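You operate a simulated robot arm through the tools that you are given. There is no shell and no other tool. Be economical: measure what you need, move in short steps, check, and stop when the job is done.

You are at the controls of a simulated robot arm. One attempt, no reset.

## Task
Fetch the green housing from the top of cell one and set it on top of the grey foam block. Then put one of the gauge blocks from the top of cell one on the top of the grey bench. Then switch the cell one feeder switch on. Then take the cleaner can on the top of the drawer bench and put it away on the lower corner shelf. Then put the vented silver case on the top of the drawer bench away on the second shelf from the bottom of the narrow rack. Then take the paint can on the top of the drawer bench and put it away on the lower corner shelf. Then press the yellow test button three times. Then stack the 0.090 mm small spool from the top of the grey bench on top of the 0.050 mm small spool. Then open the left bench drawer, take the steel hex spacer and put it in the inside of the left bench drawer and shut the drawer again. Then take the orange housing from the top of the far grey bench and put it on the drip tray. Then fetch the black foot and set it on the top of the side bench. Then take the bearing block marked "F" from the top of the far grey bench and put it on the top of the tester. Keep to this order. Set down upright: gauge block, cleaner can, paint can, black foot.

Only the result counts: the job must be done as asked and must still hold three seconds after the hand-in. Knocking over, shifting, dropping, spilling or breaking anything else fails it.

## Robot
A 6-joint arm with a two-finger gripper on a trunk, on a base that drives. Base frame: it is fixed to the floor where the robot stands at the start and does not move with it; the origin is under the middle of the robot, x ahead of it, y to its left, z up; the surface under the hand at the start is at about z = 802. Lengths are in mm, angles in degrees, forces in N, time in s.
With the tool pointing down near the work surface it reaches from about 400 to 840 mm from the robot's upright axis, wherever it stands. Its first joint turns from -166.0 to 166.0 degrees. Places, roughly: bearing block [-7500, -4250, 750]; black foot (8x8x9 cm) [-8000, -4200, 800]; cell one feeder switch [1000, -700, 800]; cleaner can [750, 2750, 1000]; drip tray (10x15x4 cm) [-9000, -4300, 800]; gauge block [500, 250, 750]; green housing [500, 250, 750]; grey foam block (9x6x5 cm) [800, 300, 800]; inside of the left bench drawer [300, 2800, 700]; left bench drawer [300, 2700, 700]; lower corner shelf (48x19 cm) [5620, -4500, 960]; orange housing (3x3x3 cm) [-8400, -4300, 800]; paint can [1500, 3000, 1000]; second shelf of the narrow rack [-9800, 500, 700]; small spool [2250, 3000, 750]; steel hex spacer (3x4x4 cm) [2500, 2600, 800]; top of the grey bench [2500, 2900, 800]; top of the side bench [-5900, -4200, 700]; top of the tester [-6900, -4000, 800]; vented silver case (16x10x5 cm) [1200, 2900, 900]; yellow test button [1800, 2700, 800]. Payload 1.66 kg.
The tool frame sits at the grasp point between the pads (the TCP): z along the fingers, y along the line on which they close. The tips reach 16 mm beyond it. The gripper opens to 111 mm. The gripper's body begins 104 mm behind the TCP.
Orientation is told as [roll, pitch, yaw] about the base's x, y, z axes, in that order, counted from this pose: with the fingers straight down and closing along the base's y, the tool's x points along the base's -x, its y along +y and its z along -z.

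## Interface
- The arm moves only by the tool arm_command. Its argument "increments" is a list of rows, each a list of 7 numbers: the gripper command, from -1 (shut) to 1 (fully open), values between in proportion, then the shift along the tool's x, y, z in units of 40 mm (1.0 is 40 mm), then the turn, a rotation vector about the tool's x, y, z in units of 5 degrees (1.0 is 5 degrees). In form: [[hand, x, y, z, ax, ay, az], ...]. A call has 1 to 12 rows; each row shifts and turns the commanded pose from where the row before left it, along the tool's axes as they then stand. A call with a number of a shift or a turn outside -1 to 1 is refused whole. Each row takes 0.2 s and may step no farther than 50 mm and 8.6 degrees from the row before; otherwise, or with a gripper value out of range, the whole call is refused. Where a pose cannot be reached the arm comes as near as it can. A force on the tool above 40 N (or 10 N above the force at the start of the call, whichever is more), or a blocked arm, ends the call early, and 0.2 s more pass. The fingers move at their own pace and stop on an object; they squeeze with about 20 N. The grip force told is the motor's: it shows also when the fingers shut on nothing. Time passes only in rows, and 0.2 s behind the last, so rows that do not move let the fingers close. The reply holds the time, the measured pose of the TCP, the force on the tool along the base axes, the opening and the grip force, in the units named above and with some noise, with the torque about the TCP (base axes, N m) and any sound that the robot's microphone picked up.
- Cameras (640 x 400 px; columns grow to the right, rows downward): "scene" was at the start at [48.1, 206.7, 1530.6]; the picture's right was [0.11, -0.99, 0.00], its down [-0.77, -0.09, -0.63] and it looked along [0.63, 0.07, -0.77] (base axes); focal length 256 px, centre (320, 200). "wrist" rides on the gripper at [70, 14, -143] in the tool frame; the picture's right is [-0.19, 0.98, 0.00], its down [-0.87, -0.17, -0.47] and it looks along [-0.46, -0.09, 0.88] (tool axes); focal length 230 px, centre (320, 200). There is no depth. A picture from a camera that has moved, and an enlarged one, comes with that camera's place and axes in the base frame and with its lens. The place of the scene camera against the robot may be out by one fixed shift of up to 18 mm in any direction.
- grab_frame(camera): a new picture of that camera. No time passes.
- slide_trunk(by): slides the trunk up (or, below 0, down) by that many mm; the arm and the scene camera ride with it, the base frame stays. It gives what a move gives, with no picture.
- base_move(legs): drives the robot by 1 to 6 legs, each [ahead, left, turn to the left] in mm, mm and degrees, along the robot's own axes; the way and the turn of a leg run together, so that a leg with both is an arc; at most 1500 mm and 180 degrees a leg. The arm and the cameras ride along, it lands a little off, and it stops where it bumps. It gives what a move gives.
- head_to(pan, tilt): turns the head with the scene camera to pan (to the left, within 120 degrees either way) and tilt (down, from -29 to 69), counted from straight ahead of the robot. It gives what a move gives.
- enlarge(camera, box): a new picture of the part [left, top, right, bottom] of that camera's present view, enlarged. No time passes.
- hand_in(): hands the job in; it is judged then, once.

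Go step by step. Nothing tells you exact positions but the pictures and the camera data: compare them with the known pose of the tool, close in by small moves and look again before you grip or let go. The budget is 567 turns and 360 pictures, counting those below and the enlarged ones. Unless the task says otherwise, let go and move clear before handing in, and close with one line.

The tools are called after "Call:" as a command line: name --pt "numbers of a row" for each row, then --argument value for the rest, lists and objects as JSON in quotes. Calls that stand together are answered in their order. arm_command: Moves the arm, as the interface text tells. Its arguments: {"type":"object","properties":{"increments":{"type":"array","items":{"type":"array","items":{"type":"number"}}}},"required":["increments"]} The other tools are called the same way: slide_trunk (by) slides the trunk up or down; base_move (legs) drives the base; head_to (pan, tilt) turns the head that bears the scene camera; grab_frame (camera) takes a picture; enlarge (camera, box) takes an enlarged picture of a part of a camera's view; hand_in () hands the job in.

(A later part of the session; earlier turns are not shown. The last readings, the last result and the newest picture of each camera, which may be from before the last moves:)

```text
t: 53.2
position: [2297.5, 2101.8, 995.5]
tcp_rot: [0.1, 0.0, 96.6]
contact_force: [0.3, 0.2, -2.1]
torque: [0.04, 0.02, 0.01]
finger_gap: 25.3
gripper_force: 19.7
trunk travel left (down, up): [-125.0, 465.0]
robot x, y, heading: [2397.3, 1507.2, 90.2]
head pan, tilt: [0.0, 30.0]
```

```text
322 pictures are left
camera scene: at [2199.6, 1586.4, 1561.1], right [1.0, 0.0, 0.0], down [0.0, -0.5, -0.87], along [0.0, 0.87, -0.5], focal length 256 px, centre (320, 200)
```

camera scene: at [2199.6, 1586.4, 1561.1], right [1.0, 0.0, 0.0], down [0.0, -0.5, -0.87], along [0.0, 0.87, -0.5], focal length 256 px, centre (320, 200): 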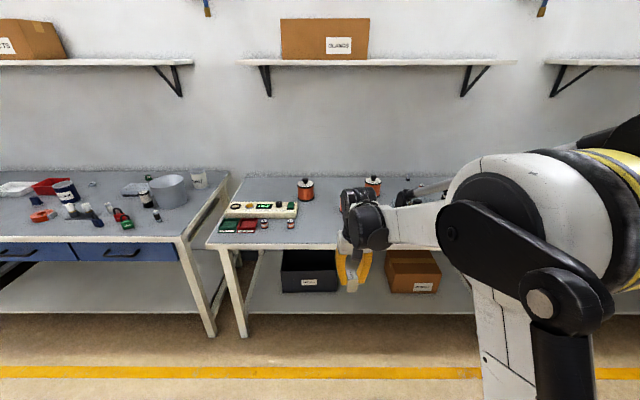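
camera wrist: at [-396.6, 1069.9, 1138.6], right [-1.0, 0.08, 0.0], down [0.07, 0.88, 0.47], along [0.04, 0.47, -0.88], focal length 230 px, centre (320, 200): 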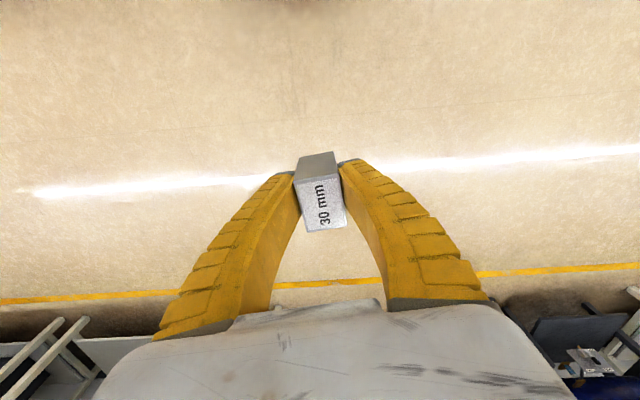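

Call:
enlarge --camera "scene" --box '[190, 160, 470, 260]'

Call:
base_move --legs '[[430, 0, 0]]'

Call:
head_to --pan 0 --tilt 40

Call:
grab_frame --camera "scene"

Call:
grab_frame --camera "wrist"

```text
2.29 times, centred on (330, 210) of scene
camera zoom: at [2199.6, 1586.4, 1561.1], right [1.0, 0.0, 0.0], down [0.0, -0.5, -0.87], along [0.0, 0.87, -0.5], focal length 585 px, centre (297, 177)
```

zoom: 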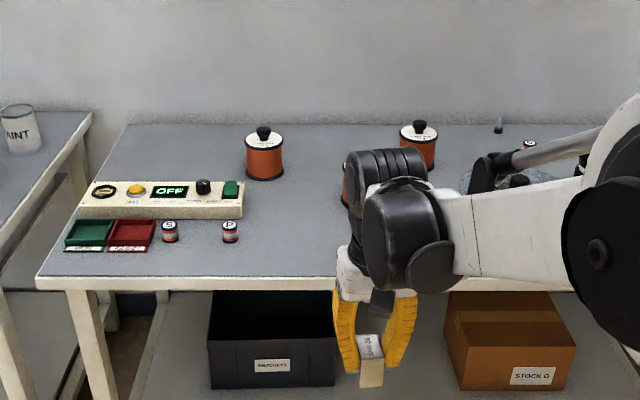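

```text
t: 55.8
position: [2296.5, 2535.1, 996.6]
tcp_rot: [0.0, 0.1, 96.5]
contact_force: [-0.6, 1.1, -1.5]
torque: [-0.05, 0.01, -0.02]
finger_gap: 25.3
gripper_force: 19.8
trunk travel left (down, up): [-125.0, 465.0]
robot x, y, heading: [2394.6, 1940.2, 90.0]
head pan, tilt: [0.0, 30.0]
```

```text
t: 56.5
position: [2296.8, 2533.9, 995.2]
tcp_rot: [-0.1, -0.1, 96.5]
contact_force: [0.7, -0.2, -1.3]
torque: [0.01, 0.01, 0.02]
finger_gap: 25.1
gripper_force: 19.8
trunk travel left (down, up): [-125.0, 465.0]
robot x, y, heading: [2393.7, 1940.0, 90.0]
head pan, tilt: [0.0, 40.0]
```

```text
320 pictures are left
camera scene: at [2198.5, 2012.4, 1545.7], right [1.0, 0.0, 0.0], down [0.0, -0.64, -0.77], along [0.0, 0.77, -0.64], focal length 256 px, centre (320, 200)
```

scene: 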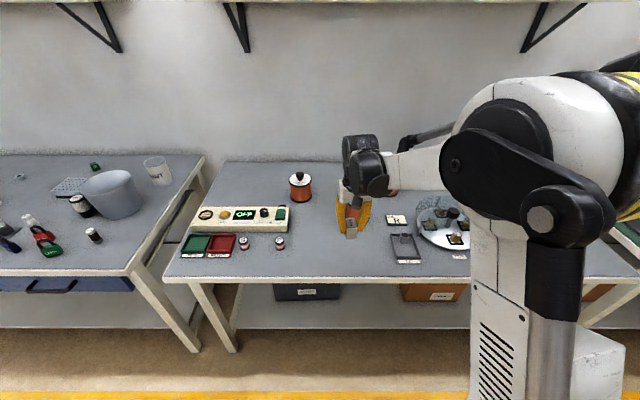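

```text
319 pictures are left
camera wrist: at [2292.3, 2463.0, 1138.6], right [-1.0, 0.08, 0.0], down [0.07, 0.88, 0.47], along [0.04, 0.47, -0.88], focal length 230 px, centre (320, 200)
```

wrist: 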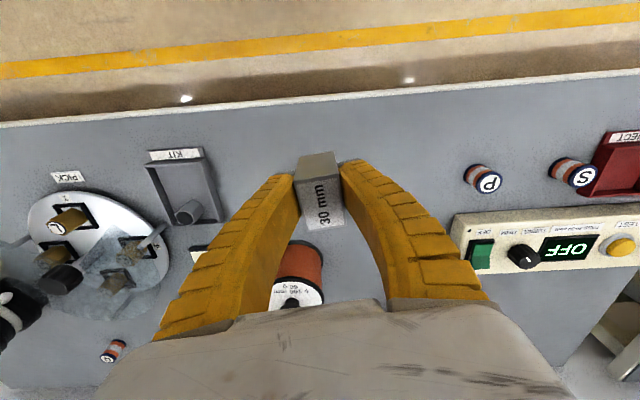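

The grey bench is ahead; the strip of its top near its front edge at about (2300, 2590) is free. I'll lower the gauge block there.

Call:
arm_command --pt "-1 -0.7 -0.08 0 0 0 0" --pt "-1 -0.67 -0.08 0.4 0 0 0" --pt "-1 0 0 0.7 0 0 0" --pt "-1 0 0 0.7 0 0 0" --pt "-1 0 0 0.7 0 0 0" --pt "-1 0 0 0.7 0 0 0" --pt "-1 0 0 0.3 0 0 0"

Call:
grab_frame --camera "wrist"

Call:
enlarge --camera "scene" --box '[270, 150, 470, 290]'

```text
t: 58.1
position: [2296.0, 2589.0, 858.0]
tcp_rot: [0.0, -0.1, 96.7]
contact_force: [0.9, 0.0, -1.8]
torque: [0.01, -0.01, 0.02]
finger_gap: 25.4
gripper_force: 19.1
trunk travel left (down, up): [-125.0, 465.0]
robot x, y, heading: [2396.6, 1938.6, 90.0]
head pan, tilt: [0.0, 40.0]
```

```text
318 pictures are left
camera wrist: at [2292.0, 2518.1, 999.6], right [-1.0, 0.08, 0.0], down [0.07, 0.88, 0.47], along [0.04, 0.47, -0.88], focal length 230 px, centre (320, 200)
```

wrist: 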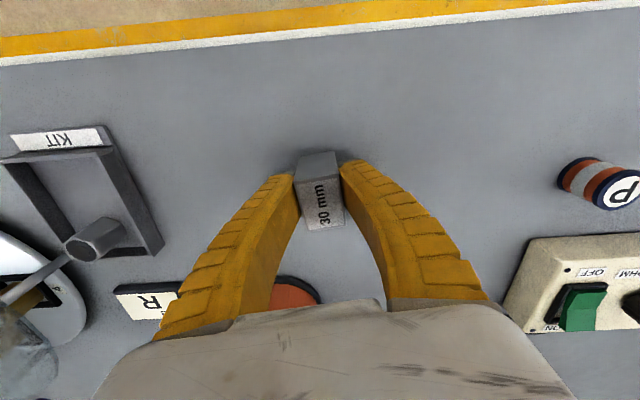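

```text
2.86 times, centred on (370, 220) of scene
camera zoom: at [2198.5, 2012.5, 1545.7], right [1.0, 0.0, 0.0], down [0.0, -0.64, -0.77], along [0.0, 0.77, -0.64], focal length 732 px, centre (177, 143)
```

zoom: 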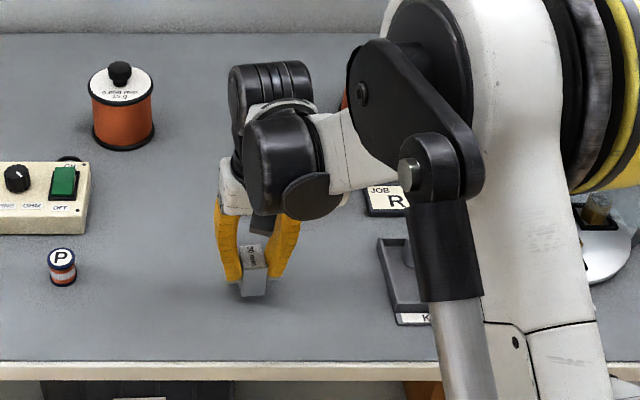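

Call:
arm_command --pt "-1 0 0 0.3 0 0 0" --pt "-1 0 0 0.2 0 0 0" --pt "-1 0 0 0.1 0 0 0"

Call:
arm_command --pt "-1 0 0 0.06 0 0 0" --pt "-1 0 0 0 0 0 0"

```text
t: 59.0
position: [2296.4, 2588.4, 833.7]
tcp_rot: [0.0, -0.1, 96.6]
contact_force: [-0.7, 2.9, 18.3]
torque: [0.04, -0.03, 0.0]
finger_gap: 34.6
gripper_force: 20.0
trunk travel left (down, up): [-125.0, 465.0]
robot x, y, heading: [2394.9, 1938.3, 90.1]
head pan, tilt: [0.0, 40.0]
```

```text
t: 59.5
position: [2297.2, 2588.3, 829.7]
tcp_rot: [0.0, -0.1, 96.5]
contact_force: [-2.6, -2.4, 18.1]
torque: [-0.03, -0.02, 0.03]
finger_gap: 34.3
gripper_force: 19.7
trunk travel left (down, up): [-125.0, 465.0]
robot x, y, heading: [2395.1, 1938.3, 90.2]
head pan, tilt: [0.0, 40.0]
```

Call:
enlarge --camera "wrist" --box '[250, 120, 390, 260]'

Call:
enlarge --camera "scene" --box '[320, 190, 400, 270]'

```text
2.86 times, centred on (320, 190) of wrist
camera zoom: at [2292.5, 2517.2, 973.1], right [-1.0, 0.08, 0.0], down [0.07, 0.88, 0.47], along [0.04, 0.47, -0.88], focal length 657 px, centre (320, 229)
```

zoom: 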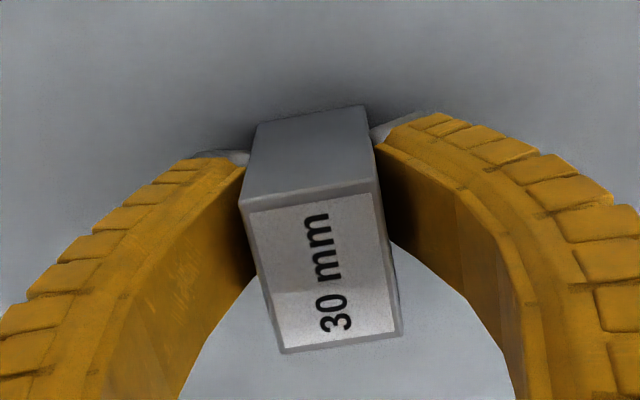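

```text
5.00 times, centred on (360, 230) of scene
camera zoom: at [2198.4, 2010.4, 1545.8], right [1.0, 0.0, 0.0], down [0.0, -0.64, -0.77], along [0.0, 0.77, -0.64], focal length 1280 px, centre (120, 50)
```

zoom: 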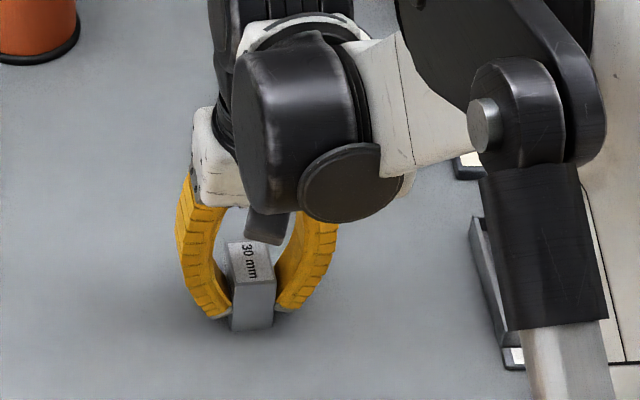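

Call:
arm_command --pt "0 0 0 0 0 0 0" --pt "0.3 0 0 0 0 0 0" --pt "0.3 0 0 -0.3 0 0 0" --pt "0.3 0 0 -1 0 0 0" --pt "0.3 0 0 -1 0 0 0" --pt "0.3 0 0 -1 0 0 0"

Call:
grab_frame --camera "wrist"

Call:
enlarge --camera "scene" --box '[320, 190, 400, 270]'

```text
t: 61.0
position: [2297.2, 2590.9, 961.6]
tcp_rot: [0.1, 0.0, 96.5]
contact_force: [-0.3, -0.4, 1.5]
torque: [0.01, -0.01, 0.03]
finger_gap: 73.8
gripper_force: 1.0
trunk travel left (down, up): [-125.0, 465.0]
robot x, y, heading: [2396.2, 1939.7, 90.2]
head pan, tilt: [0.0, 40.0]
```

```text
314 pictures are left
camera wrist: at [2292.6, 2520.1, 1104.6], right [-1.0, 0.08, 0.0], down [0.07, 0.88, 0.47], along [0.04, 0.47, -0.88], focal length 230 px, centre (320, 200)
```

wrist: 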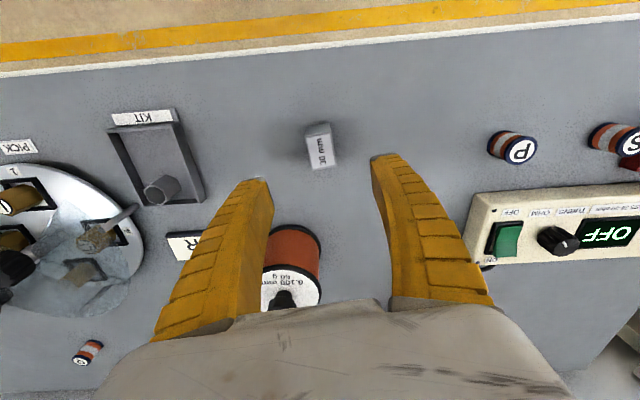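

```text
5.00 times, centred on (360, 230) of scene
camera zoom: at [2198.6, 2011.9, 1545.7], right [1.0, 0.0, 0.0], down [0.0, -0.64, -0.77], along [0.0, 0.77, -0.64], focal length 1280 px, centre (120, 50)
```

zoom: 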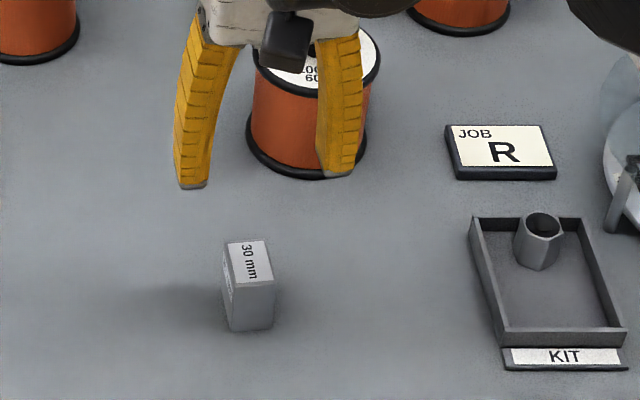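

Gauge block stands on the grey bench. Next the feeder switch: I back off and drive back round to the other side of cell one.

Call:
base_move --legs '[[-450, 0, 0], [0, 1350, 0], [0, 1350, 0], [-1000, 0, 0], [0, 0, -90]]'

Call:
head_to --pan -35 --tilt 25

Call:
grab_frame --camera "scene"

```text
t: 85.1
position: [317.6, 583.1, 960.8]
tcp_rot: [0.0, 0.1, 6.4]
contact_force: [0.4, 0.2, -0.1]
torque: [0.01, 0.0, 0.01]
finger_gap: 74.0
gripper_force: 1.5
trunk travel left (down, up): [-125.0, 465.0]
robot x, y, heading: [-338.1, 487.5, -0.4]
head pan, tilt: [0.0, 40.0]
```

```text
t: 86.1
position: [317.7, 583.3, 960.5]
tcp_rot: [0.0, 0.0, 6.3]
contact_force: [-0.5, 0.3, -0.5]
torque: [0.02, 0.0, 0.0]
finger_gap: 73.9
gripper_force: 1.2
trunk travel left (down, up): [-125.0, 465.0]
robot x, y, heading: [-338.2, 488.9, -0.0]
head pan, tilt: [-35.0, 25.0]
```

```text
312 pictures are left
camera scene: at [-286.9, 632.5, 1569.0], right [-0.58, -0.82, 0.0], down [-0.35, 0.24, -0.91], along [0.74, -0.52, -0.42], focal length 256 px, centre (320, 200)
```

scene: 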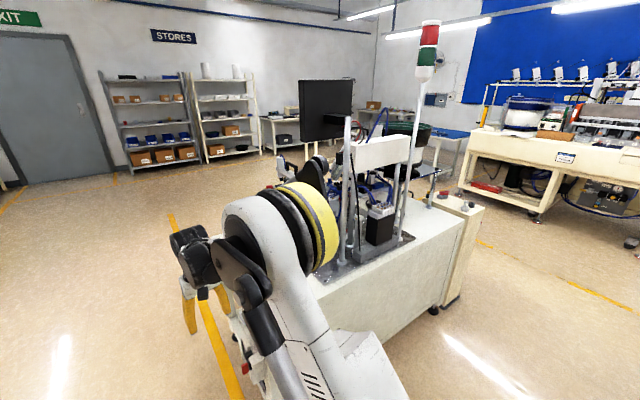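

Call:
base_move --legs '[[0, -1250, 0]]'

Call:
head_to --pan 0 --tilt 30

Call:
grab_frame --camera "scene"

```text
t: 92.5
position: [315.9, -672.5, 960.6]
tcp_rot: [0.0, 0.0, 6.5]
contact_force: [0.7, 0.1, 0.0]
torque: [0.0, -0.03, 0.0]
finger_gap: 73.8
gripper_force: 0.9
trunk travel left (down, up): [-125.0, 465.0]
robot x, y, heading: [-335.3, -774.5, 0.2]
head pan, tilt: [-35.0, 25.0]
```

```text
t: 93.5
position: [315.9, -671.6, 960.7]
tcp_rot: [0.0, 0.0, 6.5]
contact_force: [0.8, 0.4, -0.1]
torque: [0.03, -0.01, -0.02]
finger_gap: 73.9
gripper_force: 0.7
trunk travel left (down, up): [-125.0, 465.0]
robot x, y, heading: [-340.2, -769.9, 0.0]
head pan, tilt: [0.0, 30.0]
```

```text
311 pictures are left
camera scene: at [-273.6, -573.5, 1561.1], right [0.0, -1.0, 0.0], down [-0.5, 0.0, -0.87], along [0.87, 0.0, -0.5], focal length 256 px, centre (320, 200)
```

scene: 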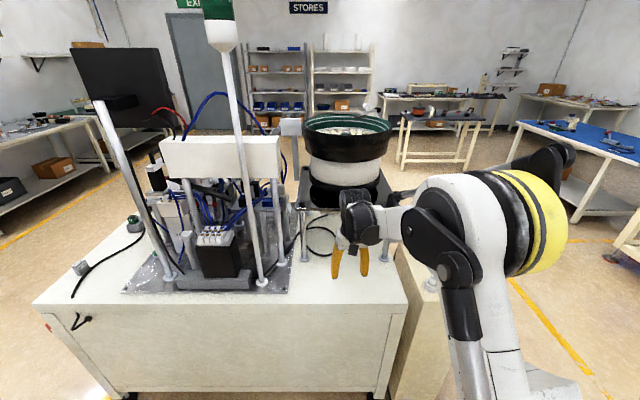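

Call:
enlarge --camera "scene" --box '[300, 180, 480, 320]'

Call:
base_move --legs '[[0, -450, 0]]'

Call:
head_to --pan 10 --tilt 35

Call:
grab_frame --camera "scene"

```text
2.86 times, centred on (390, 250) of scene
camera zoom: at [-273.6, -573.5, 1561.1], right [0.0, -1.0, 0.0], down [-0.5, 0.0, -0.87], along [0.87, 0.0, -0.5], focal length 732 px, centre (120, 57)
```

zoom: 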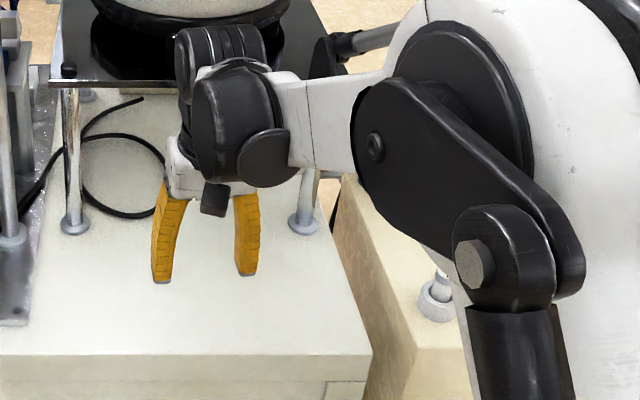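

```text
t: 96.2
position: [316.0, -1124.9, 960.8]
tcp_rot: [0.1, 0.0, 6.5]
contact_force: [-0.3, -0.4, 1.2]
torque: [0.0, 0.02, 0.04]
finger_gap: 73.7
gripper_force: 1.0
trunk travel left (down, up): [-125.0, 465.0]
robot x, y, heading: [-335.7, -1223.3, -0.0]
head pan, tilt: [0.0, 30.0]
```

```text
t: 96.9
position: [316.9, -1124.2, 961.0]
tcp_rot: [0.1, 0.1, 6.6]
contact_force: [-0.1, -0.7, 0.3]
torque: [-0.01, 0.03, 0.0]
finger_gap: 73.8
gripper_force: 0.6
trunk travel left (down, up): [-125.0, 465.0]
robot x, y, heading: [-333.7, -1224.3, -0.1]
head pan, tilt: [10.0, 35.0]
```

```text
309 pictures are left
camera scene: at [-276.7, -1009.9, 1553.3], right [0.17, -0.98, 0.0], down [-0.56, -0.1, -0.82], along [0.81, 0.14, -0.57], focal length 256 px, centre (320, 200)
```

scene: 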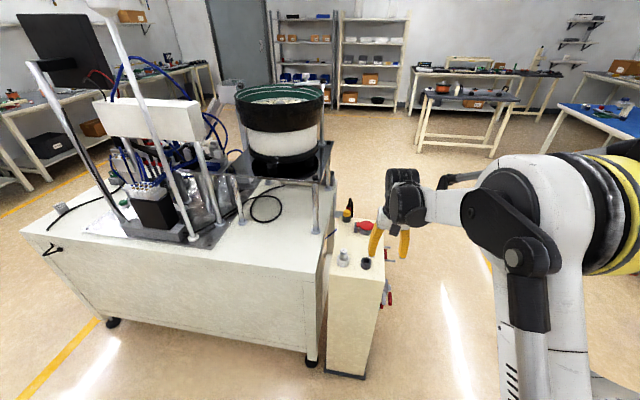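

Call:
enlarge --camera "scene" --box '[310, 180, 430, 290]'

```text
3.64 times, centred on (370, 235) of scene
camera zoom: at [-276.7, -1009.9, 1553.3], right [0.17, -0.98, 0.0], down [-0.56, -0.1, -0.82], along [0.81, 0.14, -0.57], focal length 931 px, centre (138, 73)
```

zoom: 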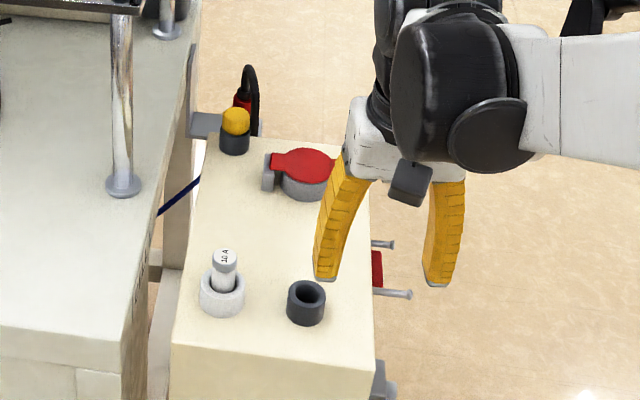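

The box beside the cell isn't the feeder switch's place; the switch should be on the far side by the bowl. I'll drive round to look.

Call:
base_move --legs '[[0, -500, 0], [1450, 0, 0], [700, 0, 0]]'

Call:
head_to --pan 115 --tilt 25

Call:
grab_frame --camera "scene"

```text
t: 110.2
position: [2475.1, -1622.5, 962.1]
tcp_rot: [0.0, 0.0, 6.5]
contact_force: [-1.0, 0.0, -0.8]
torque: [0.01, -0.01, 0.0]
finger_gap: 74.0
gripper_force: 1.2
trunk travel left (down, up): [-125.0, 465.0]
robot x, y, heading: [1819.9, -1719.0, 0.1]
head pan, tilt: [10.0, 35.0]
```

```text
t: 112.0
position: [2473.7, -1622.3, 960.2]
tcp_rot: [-0.1, -0.1, 6.5]
contact_force: [-0.5, -1.0, -0.1]
torque: [-0.01, 0.0, -0.05]
finger_gap: 74.0
gripper_force: 1.2
trunk travel left (down, up): [-125.0, 465.0]
robot x, y, heading: [1822.9, -1720.1, -0.0]
head pan, tilt: [115.0, 25.0]
```

```text
307 pictures are left
camera scene: at [1756.2, -1438.7, 1569.0], right [0.91, 0.42, 0.0], down [0.18, -0.38, -0.91], along [-0.38, 0.82, -0.42], focal length 256 px, centre (320, 200)
```

scene: 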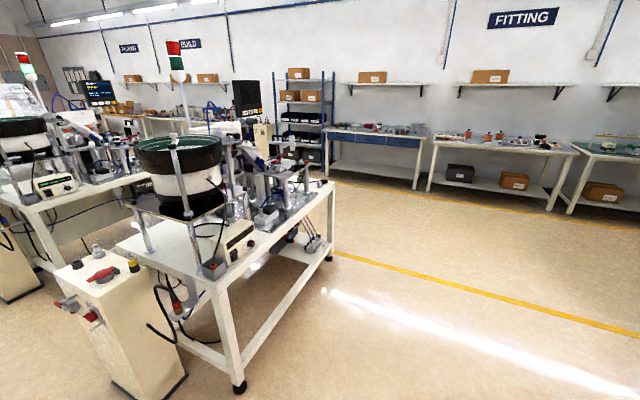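

Call:
enlarge --camera "scene" --box '[185, 200, 285, 290]'

```text
4.44 times, centred on (235, 245) of scene
camera zoom: at [1756.2, -1438.7, 1569.0], right [0.91, 0.42, 0.0], down [0.18, -0.38, -0.91], along [-0.38, 0.82, -0.42], focal length 1138 px, centre (698, 0)
```

zoom: 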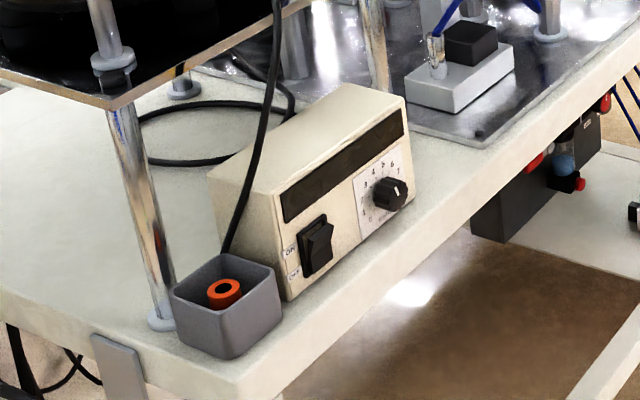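

The feeder controller's rocker switch faces +x at about (997, −737, 845). I drive round to face it.

Call:
base_move --legs '[[200, 880, 0], [0, 0, 180]]'

Call:
head_to --pan 0 --tilt 35

Call:
grab_frame --camera "scene"

```text
t: 124.2
position: [1381.2, -944.5, 961.5]
tcp_rot: [0.0, 0.0, -172.1]
contact_force: [0.2, 0.5, 0.0]
torque: [0.01, -0.02, 0.04]
finger_gap: 73.8
gripper_force: 1.1
trunk travel left (down, up): [-125.0, 465.0]
robot x, y, heading: [2029.7, -831.4, -178.5]
head pan, tilt: [115.0, 25.0]
```

```text
t: 126.2
position: [1380.1, -943.2, 960.8]
tcp_rot: [0.0, -0.1, -172.2]
contact_force: [0.2, -0.1, -0.6]
torque: [0.01, 0.0, 0.03]
finger_gap: 74.0
gripper_force: 0.9
trunk travel left (down, up): [-125.0, 465.0]
robot x, y, heading: [2027.0, -830.1, -178.5]
head pan, tilt: [0.0, 35.0]
```

```text
305 pictures are left
camera scene: at [1959.1, -1013.8, 1553.3], right [-0.03, 1.0, 0.0], down [0.57, 0.01, -0.82], along [-0.82, -0.02, -0.57], focal length 256 px, centre (320, 200)
```

scene: 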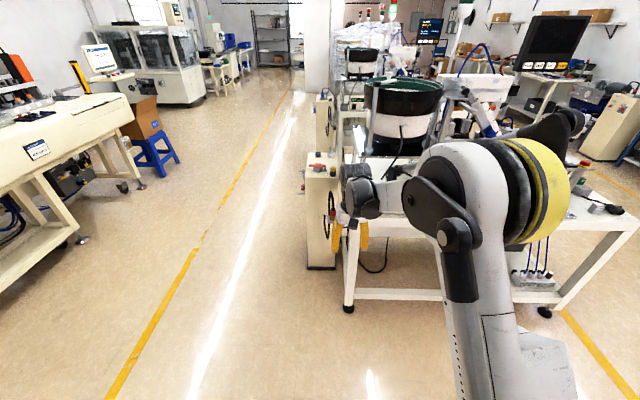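

Call:
base_move --legs '[[0, 0, -1.5], [150, -250, 0]]'

Call:
grab_frame --camera "scene"

Call:
grab_frame --camera "wrist"

```text
t: 128.5
position: [1228.7, -679.5, 960.8]
tcp_rot: [0.0, 0.1, -173.5]
contact_force: [0.0, 0.7, 0.6]
torque: [-0.03, -0.04, 0.01]
finger_gap: 73.9
gripper_force: 0.9
trunk travel left (down, up): [-125.0, 465.0]
robot x, y, heading: [1880.7, -578.2, 180.2]
head pan, tilt: [0.0, 35.0]
```

```text
304 pictures are left
camera scene: at [1805.5, -763.5, 1553.3], right [0.0, 1.0, 0.0], down [0.57, 0.0, -0.82], along [-0.82, 0.0, -0.57], focal length 256 px, centre (320, 200)
```

scene: 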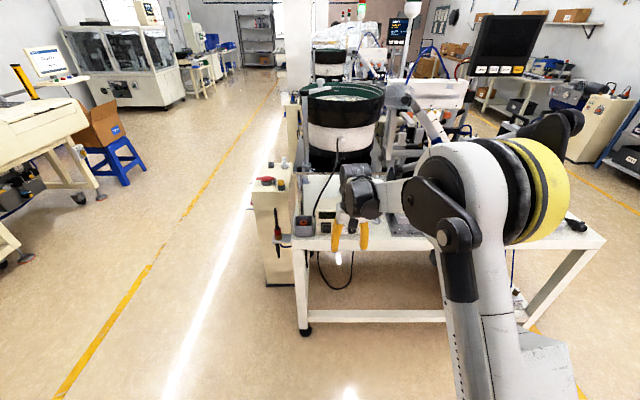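

```text
303 pictures are left
camera wrist: at [1300.8, -685.3, 1104.0], right [-0.08, -1.0, 0.0], down [-0.88, 0.07, 0.47], along [-0.47, 0.04, -0.88], focal length 230 px, centre (320, 200)
```

wrist: 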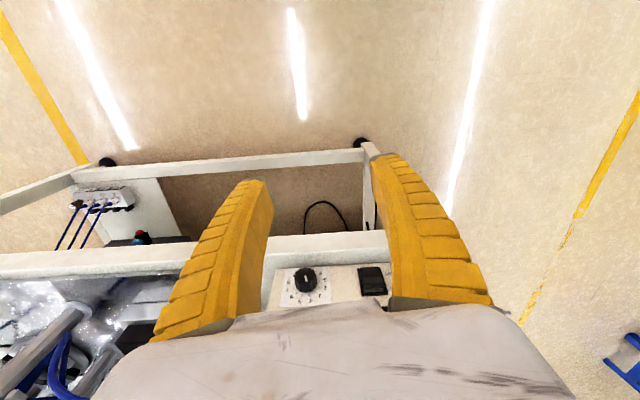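

Call:
arm_command --pt "-1 0 0 -0.5 0 0 1" --pt "-1 0 0 0 0 0 0.3" --pt "-1 0 0 0 0 -1 0" --pt "-1 0 0 0 0 -1 0" --pt "-1 0 0 0 0 -1 0" --pt "-1 0 0 0 0 -1 0" --pt "-1 0 0 0 0 -1 0" --pt "-1 0 0 0 0 -1 0" --pt "-1 0 0 0 0 -1 0" --pt "-1 0 0 0 0 -1 0" --pt "-1 0 0 0 0 -1 0" --pt "-1 0 0 0 0 -1 0"

Call:
grab_frame --camera "wrist"

Call:
grab_frame --camera "scene"

```text
t: 131.1
position: [1228.8, -681.0, 980.9]
tcp_rot: [0.0, -50.0, 180.0]
contact_force: [0.8, 0.4, 0.3]
torque: [-0.03, 0.02, -0.01]
finger_gap: 0.0
gripper_force: 19.7
trunk travel left (down, up): [-125.0, 465.0]
robot x, y, heading: [1877.9, -580.8, 180.1]
head pan, tilt: [0.0, 35.0]
```

```text
302 pictures are left
camera wrist: at [1384.0, -694.2, 1019.3], right [-0.12, -0.98, 0.15], down [-0.19, 0.17, 0.97], along [-0.97, 0.09, -0.21], focal length 230 px, centre (320, 200)
```

wrist: 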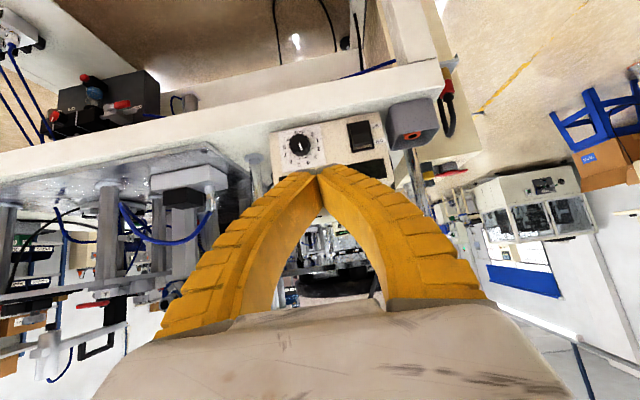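

```text
301 pictures are left
camera scene: at [1805.6, -763.9, 1553.2], right [0.0, 1.0, 0.0], down [0.57, 0.0, -0.82], along [-0.82, 0.0, -0.57], focal length 256 px, centre (320, 200)
```

scene: 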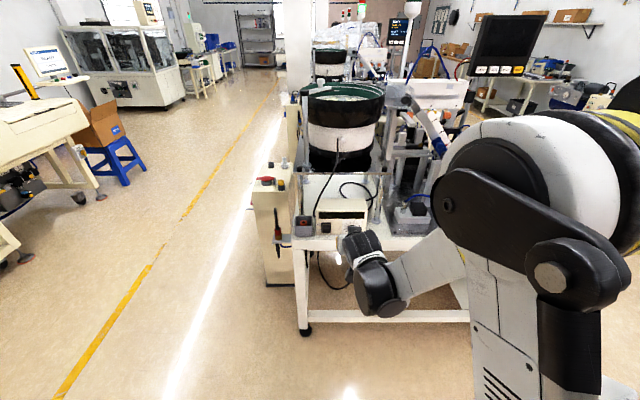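

Call:
enlarge --camera "wrist" --box '[260, 100, 400, 200]'

Call:
enlarge --camera "scene" --box '[285, 190, 375, 250]'

```text
4.00 times, centred on (330, 150) of wrist
camera zoom: at [1384.0, -694.2, 1019.3], right [-0.12, -0.98, 0.15], down [-0.19, 0.17, 0.97], along [-0.97, 0.09, -0.21], focal length 920 px, centre (280, 400)
```

zoom: 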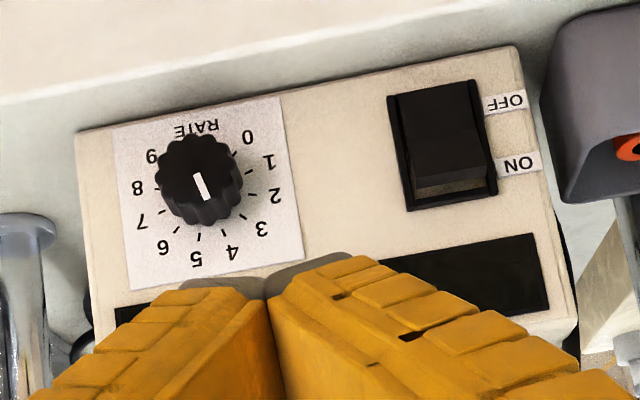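

```text
6.67 times, centred on (330, 220) of scene
camera zoom: at [1805.6, -763.9, 1553.2], right [0.0, 1.0, 0.0], down [0.57, 0.0, -0.82], along [-0.82, 0.0, -0.57], focal length 1707 px, centre (253, 67)
```

zoom: 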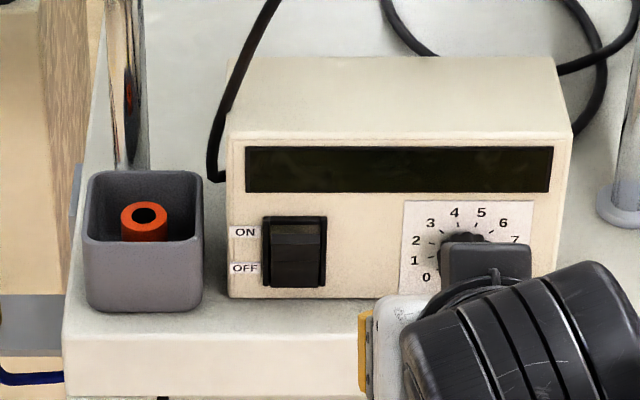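

Call:
arm_command --pt "-1 -0.04 0.8 0 0 0 0" --pt "-1 -0.04 0.85 0.1 0 0 0" --pt "-1 -0.04 0 0.9 0 0 0" --pt "-1 -0.04 0 0.9 0 0 0" --pt "-1 -0.04 0 0.9 0 0 0" --pt "-1 -0.04 0 0.9 0 0 0" --pt "-1 0 0 0.9 0 0 0" --pt "-1 0 0 0.4 0 0 0"

Call:
grab_frame --camera "wrist"

Call:
enlarge --camera "scene" --box '[285, 190, 375, 250]'

```text
t: 132.9
position: [1070.6, -745.5, 861.1]
tcp_rot: [0.1, -49.9, 180.0]
contact_force: [-0.3, -0.2, 1.2]
torque: [-0.02, -0.01, -0.01]
finger_gap: 0.0
gripper_force: 20.6
trunk travel left (down, up): [-125.0, 465.0]
robot x, y, heading: [1880.5, -582.7, 179.7]
head pan, tilt: [0.0, 35.0]
```

```text
298 pictures are left
camera wrist: at [1224.7, -759.3, 899.1], right [-0.12, -0.98, 0.15], down [-0.19, 0.17, 0.97], along [-0.97, 0.09, -0.21], focal length 230 px, centre (320, 200)
```

wrist: 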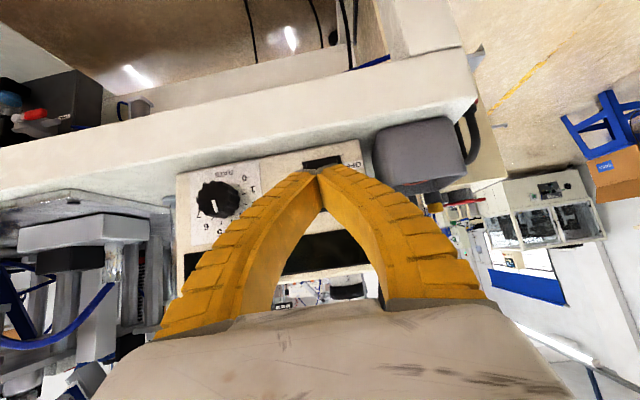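

```text
6.67 times, centred on (330, 220) of scene
camera zoom: at [1805.5, -763.9, 1553.2], right [0.0, 1.0, 0.0], down [0.57, 0.0, -0.82], along [-0.82, 0.0, -0.57], focal length 1707 px, centre (253, 67)
```

zoom: 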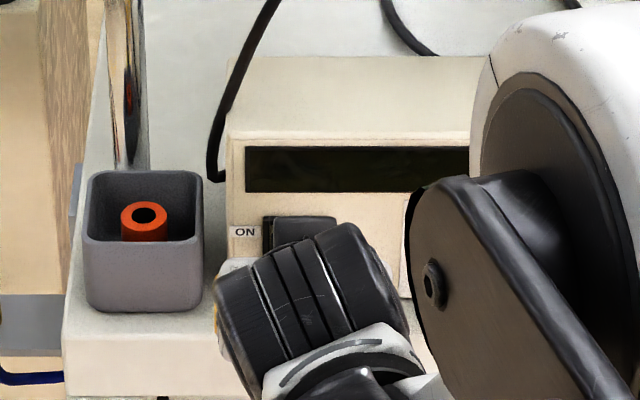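

Call:
arm_command --pt "-1 -0.2 0.03 0.46 0 0 0" --pt "-1 -0.2 0 0.46 0 0 0" --pt "-1 -0.064 0 0.077 0 0 0" --pt "-1 -0.064 0 0.077 0 0 0"

Call:
grab_frame --camera "wrist"

```text
t: 133.9
position: [1024.4, -746.3, 849.7]
tcp_rot: [0.0, -49.9, 179.8]
contact_force: [10.0, 0.0, -2.0]
torque: [-0.03, 0.0, -0.06]
finger_gap: 6.1
gripper_force: 28.8
trunk travel left (down, up): [-125.0, 465.0]
robot x, y, heading: [1881.9, -586.3, -180.2]
head pan, tilt: [0.0, 35.0]
```

```text
296 pictures are left
camera wrist: at [1179.2, -760.4, 887.9], right [-0.12, -0.98, 0.15], down [-0.2, 0.17, 0.97], along [-0.97, 0.09, -0.21], focal length 230 px, centre (320, 200)
```

wrist: 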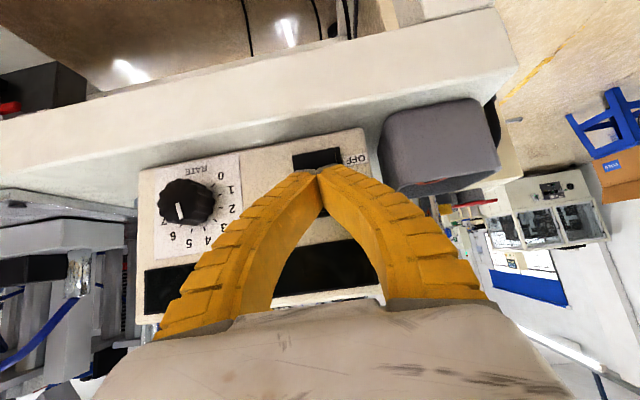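

Call:
arm_command --pt "-1 -0.048 0 0.058 0 0 0" --pt "-1 -0.048 0 0.058 0 0 0" --pt "-1 -0.048 0 0.058 0 0 0"

Call:
enlarge --camera "wrist" --box '[220, 120, 420, 250]'

```text
t: 134.4
position: [1023.7, -747.3, 850.4]
tcp_rot: [0.0, -49.7, 179.9]
contact_force: [16.3, 1.6, 5.1]
torque: [-0.01, 0.12, -0.01]
finger_gap: 5.9
gripper_force: 27.9
trunk travel left (down, up): [-125.0, 465.0]
robot x, y, heading: [1881.9, -581.5, -179.9]
head pan, tilt: [0.0, 35.0]
stopped in row 2: the force on the tool passed its limit at 44 N (the readings are from after the stop); the commanded pose is now the measured one
```

```text
3.08 times, centred on (320, 185) of wrist
camera zoom: at [1178.4, -760.6, 888.2], right [-0.13, -0.98, 0.14], down [-0.2, 0.17, 0.97], along [-0.97, 0.09, -0.22], focal length 708 px, centre (320, 246)
```

zoom: 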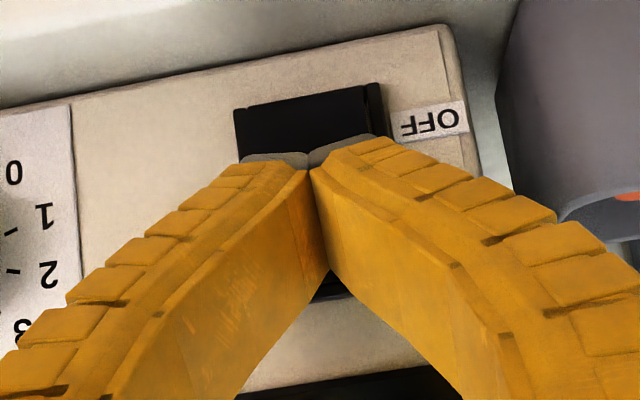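

Call:
arm_command --pt "-1 0.32 0 -0.38 0 0 0" --pt "-1 0.5 0 -0.6 0 0 0" --pt "-0.4 0 -0.63 -0.8 0 0 0"

Call:
grab_frame --camera "wrist"

Call:
enlarge --camera "wrist" --box '[260, 90, 400, 190]'

```text
t: 135.2
position: [1097.4, -720.9, 867.2]
tcp_rot: [-0.1, -49.7, 179.8]
contact_force: [0.2, 0.4, 0.1]
torque: [0.02, 0.02, -0.01]
finger_gap: 35.9
gripper_force: 2.1
trunk travel left (down, up): [-125.0, 465.0]
robot x, y, heading: [1882.9, -583.5, -180.1]
head pan, tilt: [0.0, 35.0]
```

```text
294 pictures are left
camera wrist: at [1252.1, -735.6, 907.5], right [-0.13, -0.98, 0.14], down [-0.2, 0.17, 0.97], along [-0.97, 0.09, -0.22], focal length 230 px, centre (320, 200)
```

wrist: 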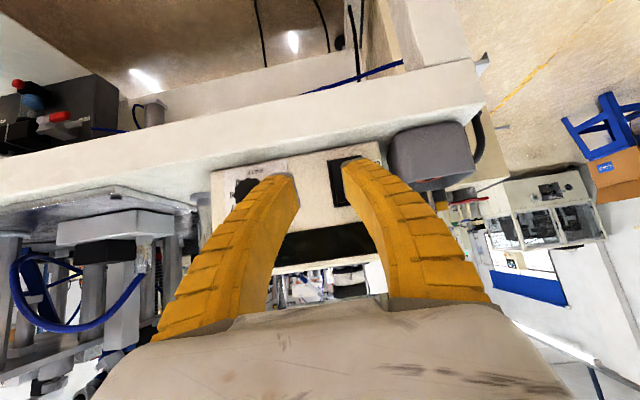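

```text
4.00 times, centred on (330, 140) of wrist
camera zoom: at [1252.1, -735.6, 907.5], right [-0.13, -0.98, 0.14], down [-0.2, 0.17, 0.97], along [-0.97, 0.09, -0.22], focal length 920 px, centre (280, 440)
```

zoom: 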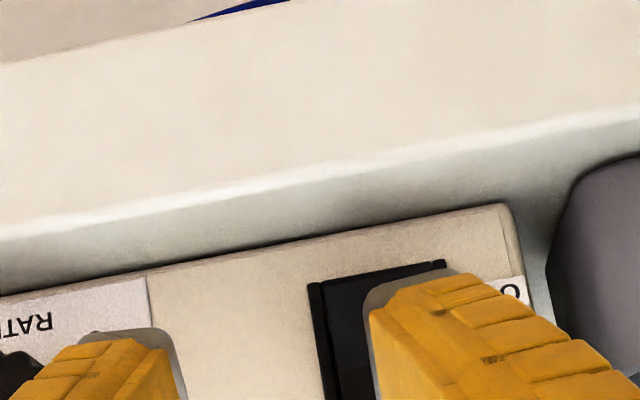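

Call:
enlarge --camera "scene" --box '[285, 190, 375, 250]'

```text
6.67 times, centred on (330, 220) of scene
camera zoom: at [1806.7, -763.6, 1553.4], right [0.0, 1.0, 0.0], down [0.57, 0.0, -0.82], along [-0.82, 0.0, -0.57], focal length 1707 px, centre (253, 67)
```

zoom: 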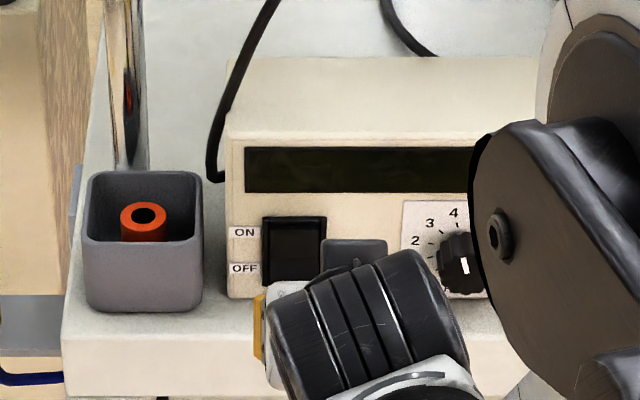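

Call:
arm_command --pt "-1 0 -0.8 -1 0 0 0" --pt "-1 0 -0.8 -1 0 0 0" --pt "-1 0 0 -1 0 0 0"

Call:
grab_frame --camera "wrist"

Call:
enlarge --camera "scene" --box '[285, 190, 375, 250]'

```text
refused: row 1 steps farther than a row can; nothing moved
```

```text
291 pictures are left
camera wrist: at [1252.1, -735.6, 907.5], right [-0.13, -0.98, 0.14], down [-0.2, 0.17, 0.97], along [-0.97, 0.09, -0.22], focal length 230 px, centre (320, 200)
```

wrist: 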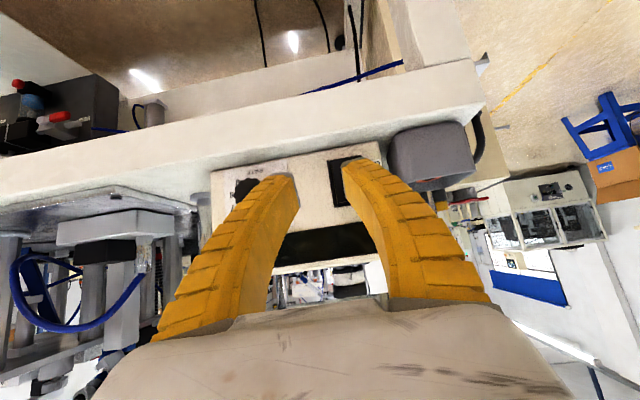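

```text
6.67 times, centred on (330, 220) of scene
camera zoom: at [1806.7, -763.6, 1553.4], right [0.0, 1.0, 0.0], down [0.57, 0.0, -0.82], along [-0.82, 0.0, -0.57], focal length 1707 px, centre (253, 67)
```

zoom: 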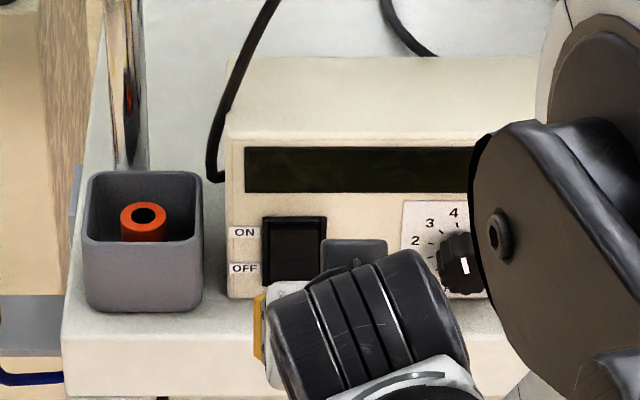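

Call:
arm_command --pt "-1 0 -0.5 -1 0 0 0" --pt "-1 0 -0.5 -1 0 0 0" --pt "-1 0 -0.5 -1 0 0 0"

Call:
enlarge --camera "wrist" --box '[300, 80, 440, 180]'

Call:
enlarge --camera "scene" --box '[285, 190, 375, 250]'

```text
t: 136.0
position: [1189.7, -663.9, 946.2]
tcp_rot: [0.0, -49.6, 179.9]
contact_force: [-0.4, -0.2, 0.3]
torque: [-0.02, -0.02, 0.01]
finger_gap: 0.0
gripper_force: 20.2
trunk travel left (down, up): [-125.0, 465.0]
robot x, y, heading: [1883.9, -583.7, -179.9]
head pan, tilt: [0.0, 35.0]
```

```text
4.00 times, centred on (370, 130) of wrist
camera zoom: at [1344.8, -677.8, 986.2], right [-0.12, -0.98, 0.14], down [-0.2, 0.17, 0.97], along [-0.97, 0.09, -0.22], focal length 920 px, centre (120, 480)
```

zoom: 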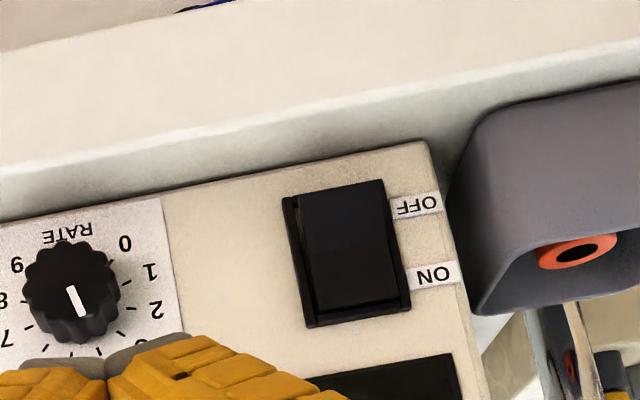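

```text
6.67 times, centred on (330, 220) of scene
camera zoom: at [1806.8, -763.7, 1553.3], right [0.0, 1.0, 0.0], down [0.57, 0.0, -0.82], along [-0.82, 0.0, -0.57], focal length 1707 px, centre (253, 67)
```

zoom: 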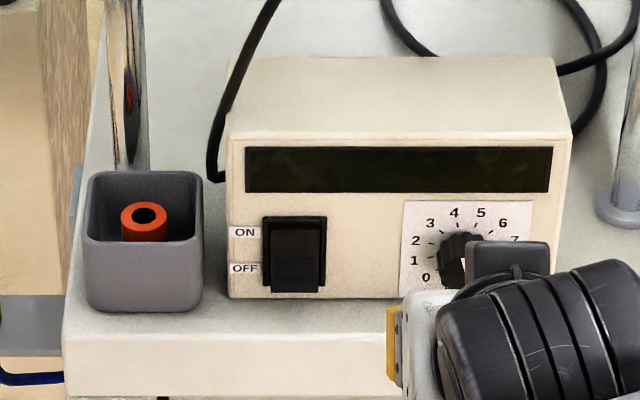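

The feeder rocker is on now. I set the tool straight down again and drive to the drawer bench.

Call:
arm_command --pt "-1 0 0 -0.8 0 1 0" --pt "-1 0 0 -0.6 0 1 0" --pt "-1 0 0 -0.5 0 1 0" --pt "-1 0 0 -0.5 0 1 0" --pt "-1 0 0 0 0 1 0" --pt "-1 0 0 0 0 1 0" --pt "-1 0 0 0 0 1 0" --pt "-1 0 0 0 0 1 0" --pt "-1 0 0 0 0 1 0" --pt "-1 0 0 0 0 0.93 0"

Call:
base_move --legs '[[0, 0, -90], [1450, 0, 0], [600, 0, 0], [0, 1000, 0]]'

Call:
head_to --pan 0 --tilt 30

Call:
grab_frame --camera "scene"

```text
t: 138.2
position: [1255.4, -662.3, 1016.1]
tcp_rot: [0.0, -0.1, 179.9]
contact_force: [-0.2, 0.5, 0.4]
torque: [-0.03, 0.0, 0.03]
finger_gap: 0.1
gripper_force: 19.7
trunk travel left (down, up): [-125.0, 465.0]
robot x, y, heading: [1880.8, -581.5, -180.0]
head pan, tilt: [0.0, 35.0]
```

```text
t: 157.1
position: [837.9, 2119.0, 1015.7]
tcp_rot: [-0.1, -0.1, 88.6]
contact_force: [0.7, 0.1, -0.2]
torque: [-0.02, 0.01, 0.01]
finger_gap: 0.0
gripper_force: 19.9
trunk travel left (down, up): [-125.0, 465.0]
robot x, y, heading: [909.4, 1489.7, 89.0]
head pan, tilt: [0.0, 35.0]
```

```text
t: 157.8
position: [839.2, 2118.5, 1014.8]
tcp_rot: [0.0, -0.1, 88.7]
contact_force: [0.1, 0.1, 0.0]
torque: [-0.01, 0.0, -0.02]
finger_gap: 0.1
gripper_force: 19.6
trunk travel left (down, up): [-125.0, 465.0]
robot x, y, heading: [906.5, 1490.3, 88.8]
head pan, tilt: [0.0, 30.0]
```

```text
287 pictures are left
camera scene: at [710.0, 1572.2, 1561.0], right [1.0, -0.02, 0.0], down [-0.01, -0.5, -0.87], along [0.02, 0.87, -0.5], focal length 256 px, centre (320, 200)
```

scene: 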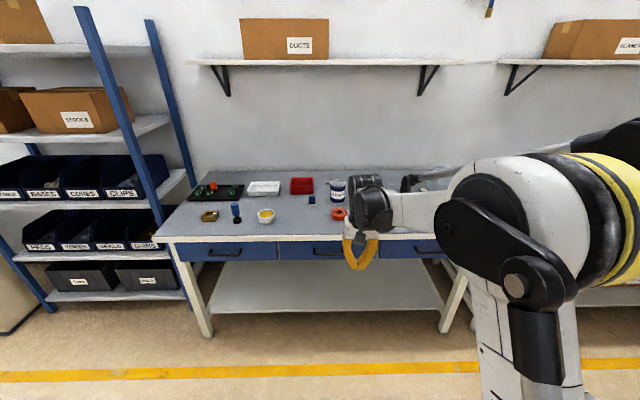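

Call:
enlarge --camera "scene" --box '[150, 160, 370, 270]'

Call:
base_move --legs '[[0, -250, 0]]'

Call:
grab_frame --camera "scene"

```text
2.91 times, centred on (260, 215) of scene
camera zoom: at [710.0, 1572.2, 1561.0], right [1.0, -0.02, 0.0], down [-0.01, -0.5, -0.87], along [0.02, 0.87, -0.5], focal length 745 px, centre (494, 156)
```

zoom: 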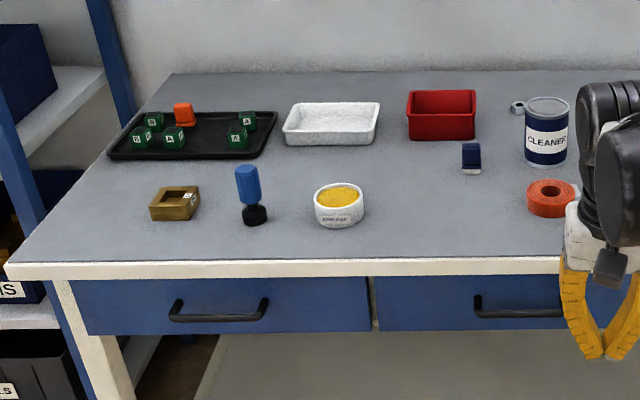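

```text
t: 159.6
position: [1090.9, 2113.7, 1016.3]
tcp_rot: [0.0, -0.1, 88.8]
contact_force: [0.2, 0.1, -0.1]
torque: [-0.02, 0.05, -0.01]
finger_gap: 0.0
gripper_force: 19.8
trunk travel left (down, up): [-125.0, 465.0]
robot x, y, heading: [1158.8, 1486.6, 89.0]
head pan, tilt: [0.0, 30.0]
```

```text
285 pictures are left
camera scene: at [963.9, 1567.0, 1561.1], right [1.0, -0.02, 0.0], down [-0.01, -0.5, -0.87], along [0.02, 0.87, -0.5], focal length 256 px, centre (320, 200)
```

scene: 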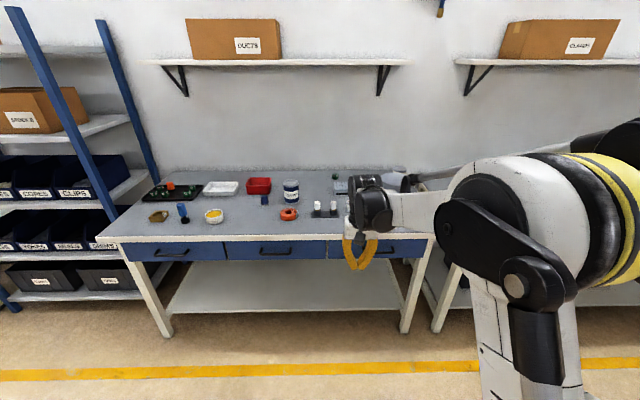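

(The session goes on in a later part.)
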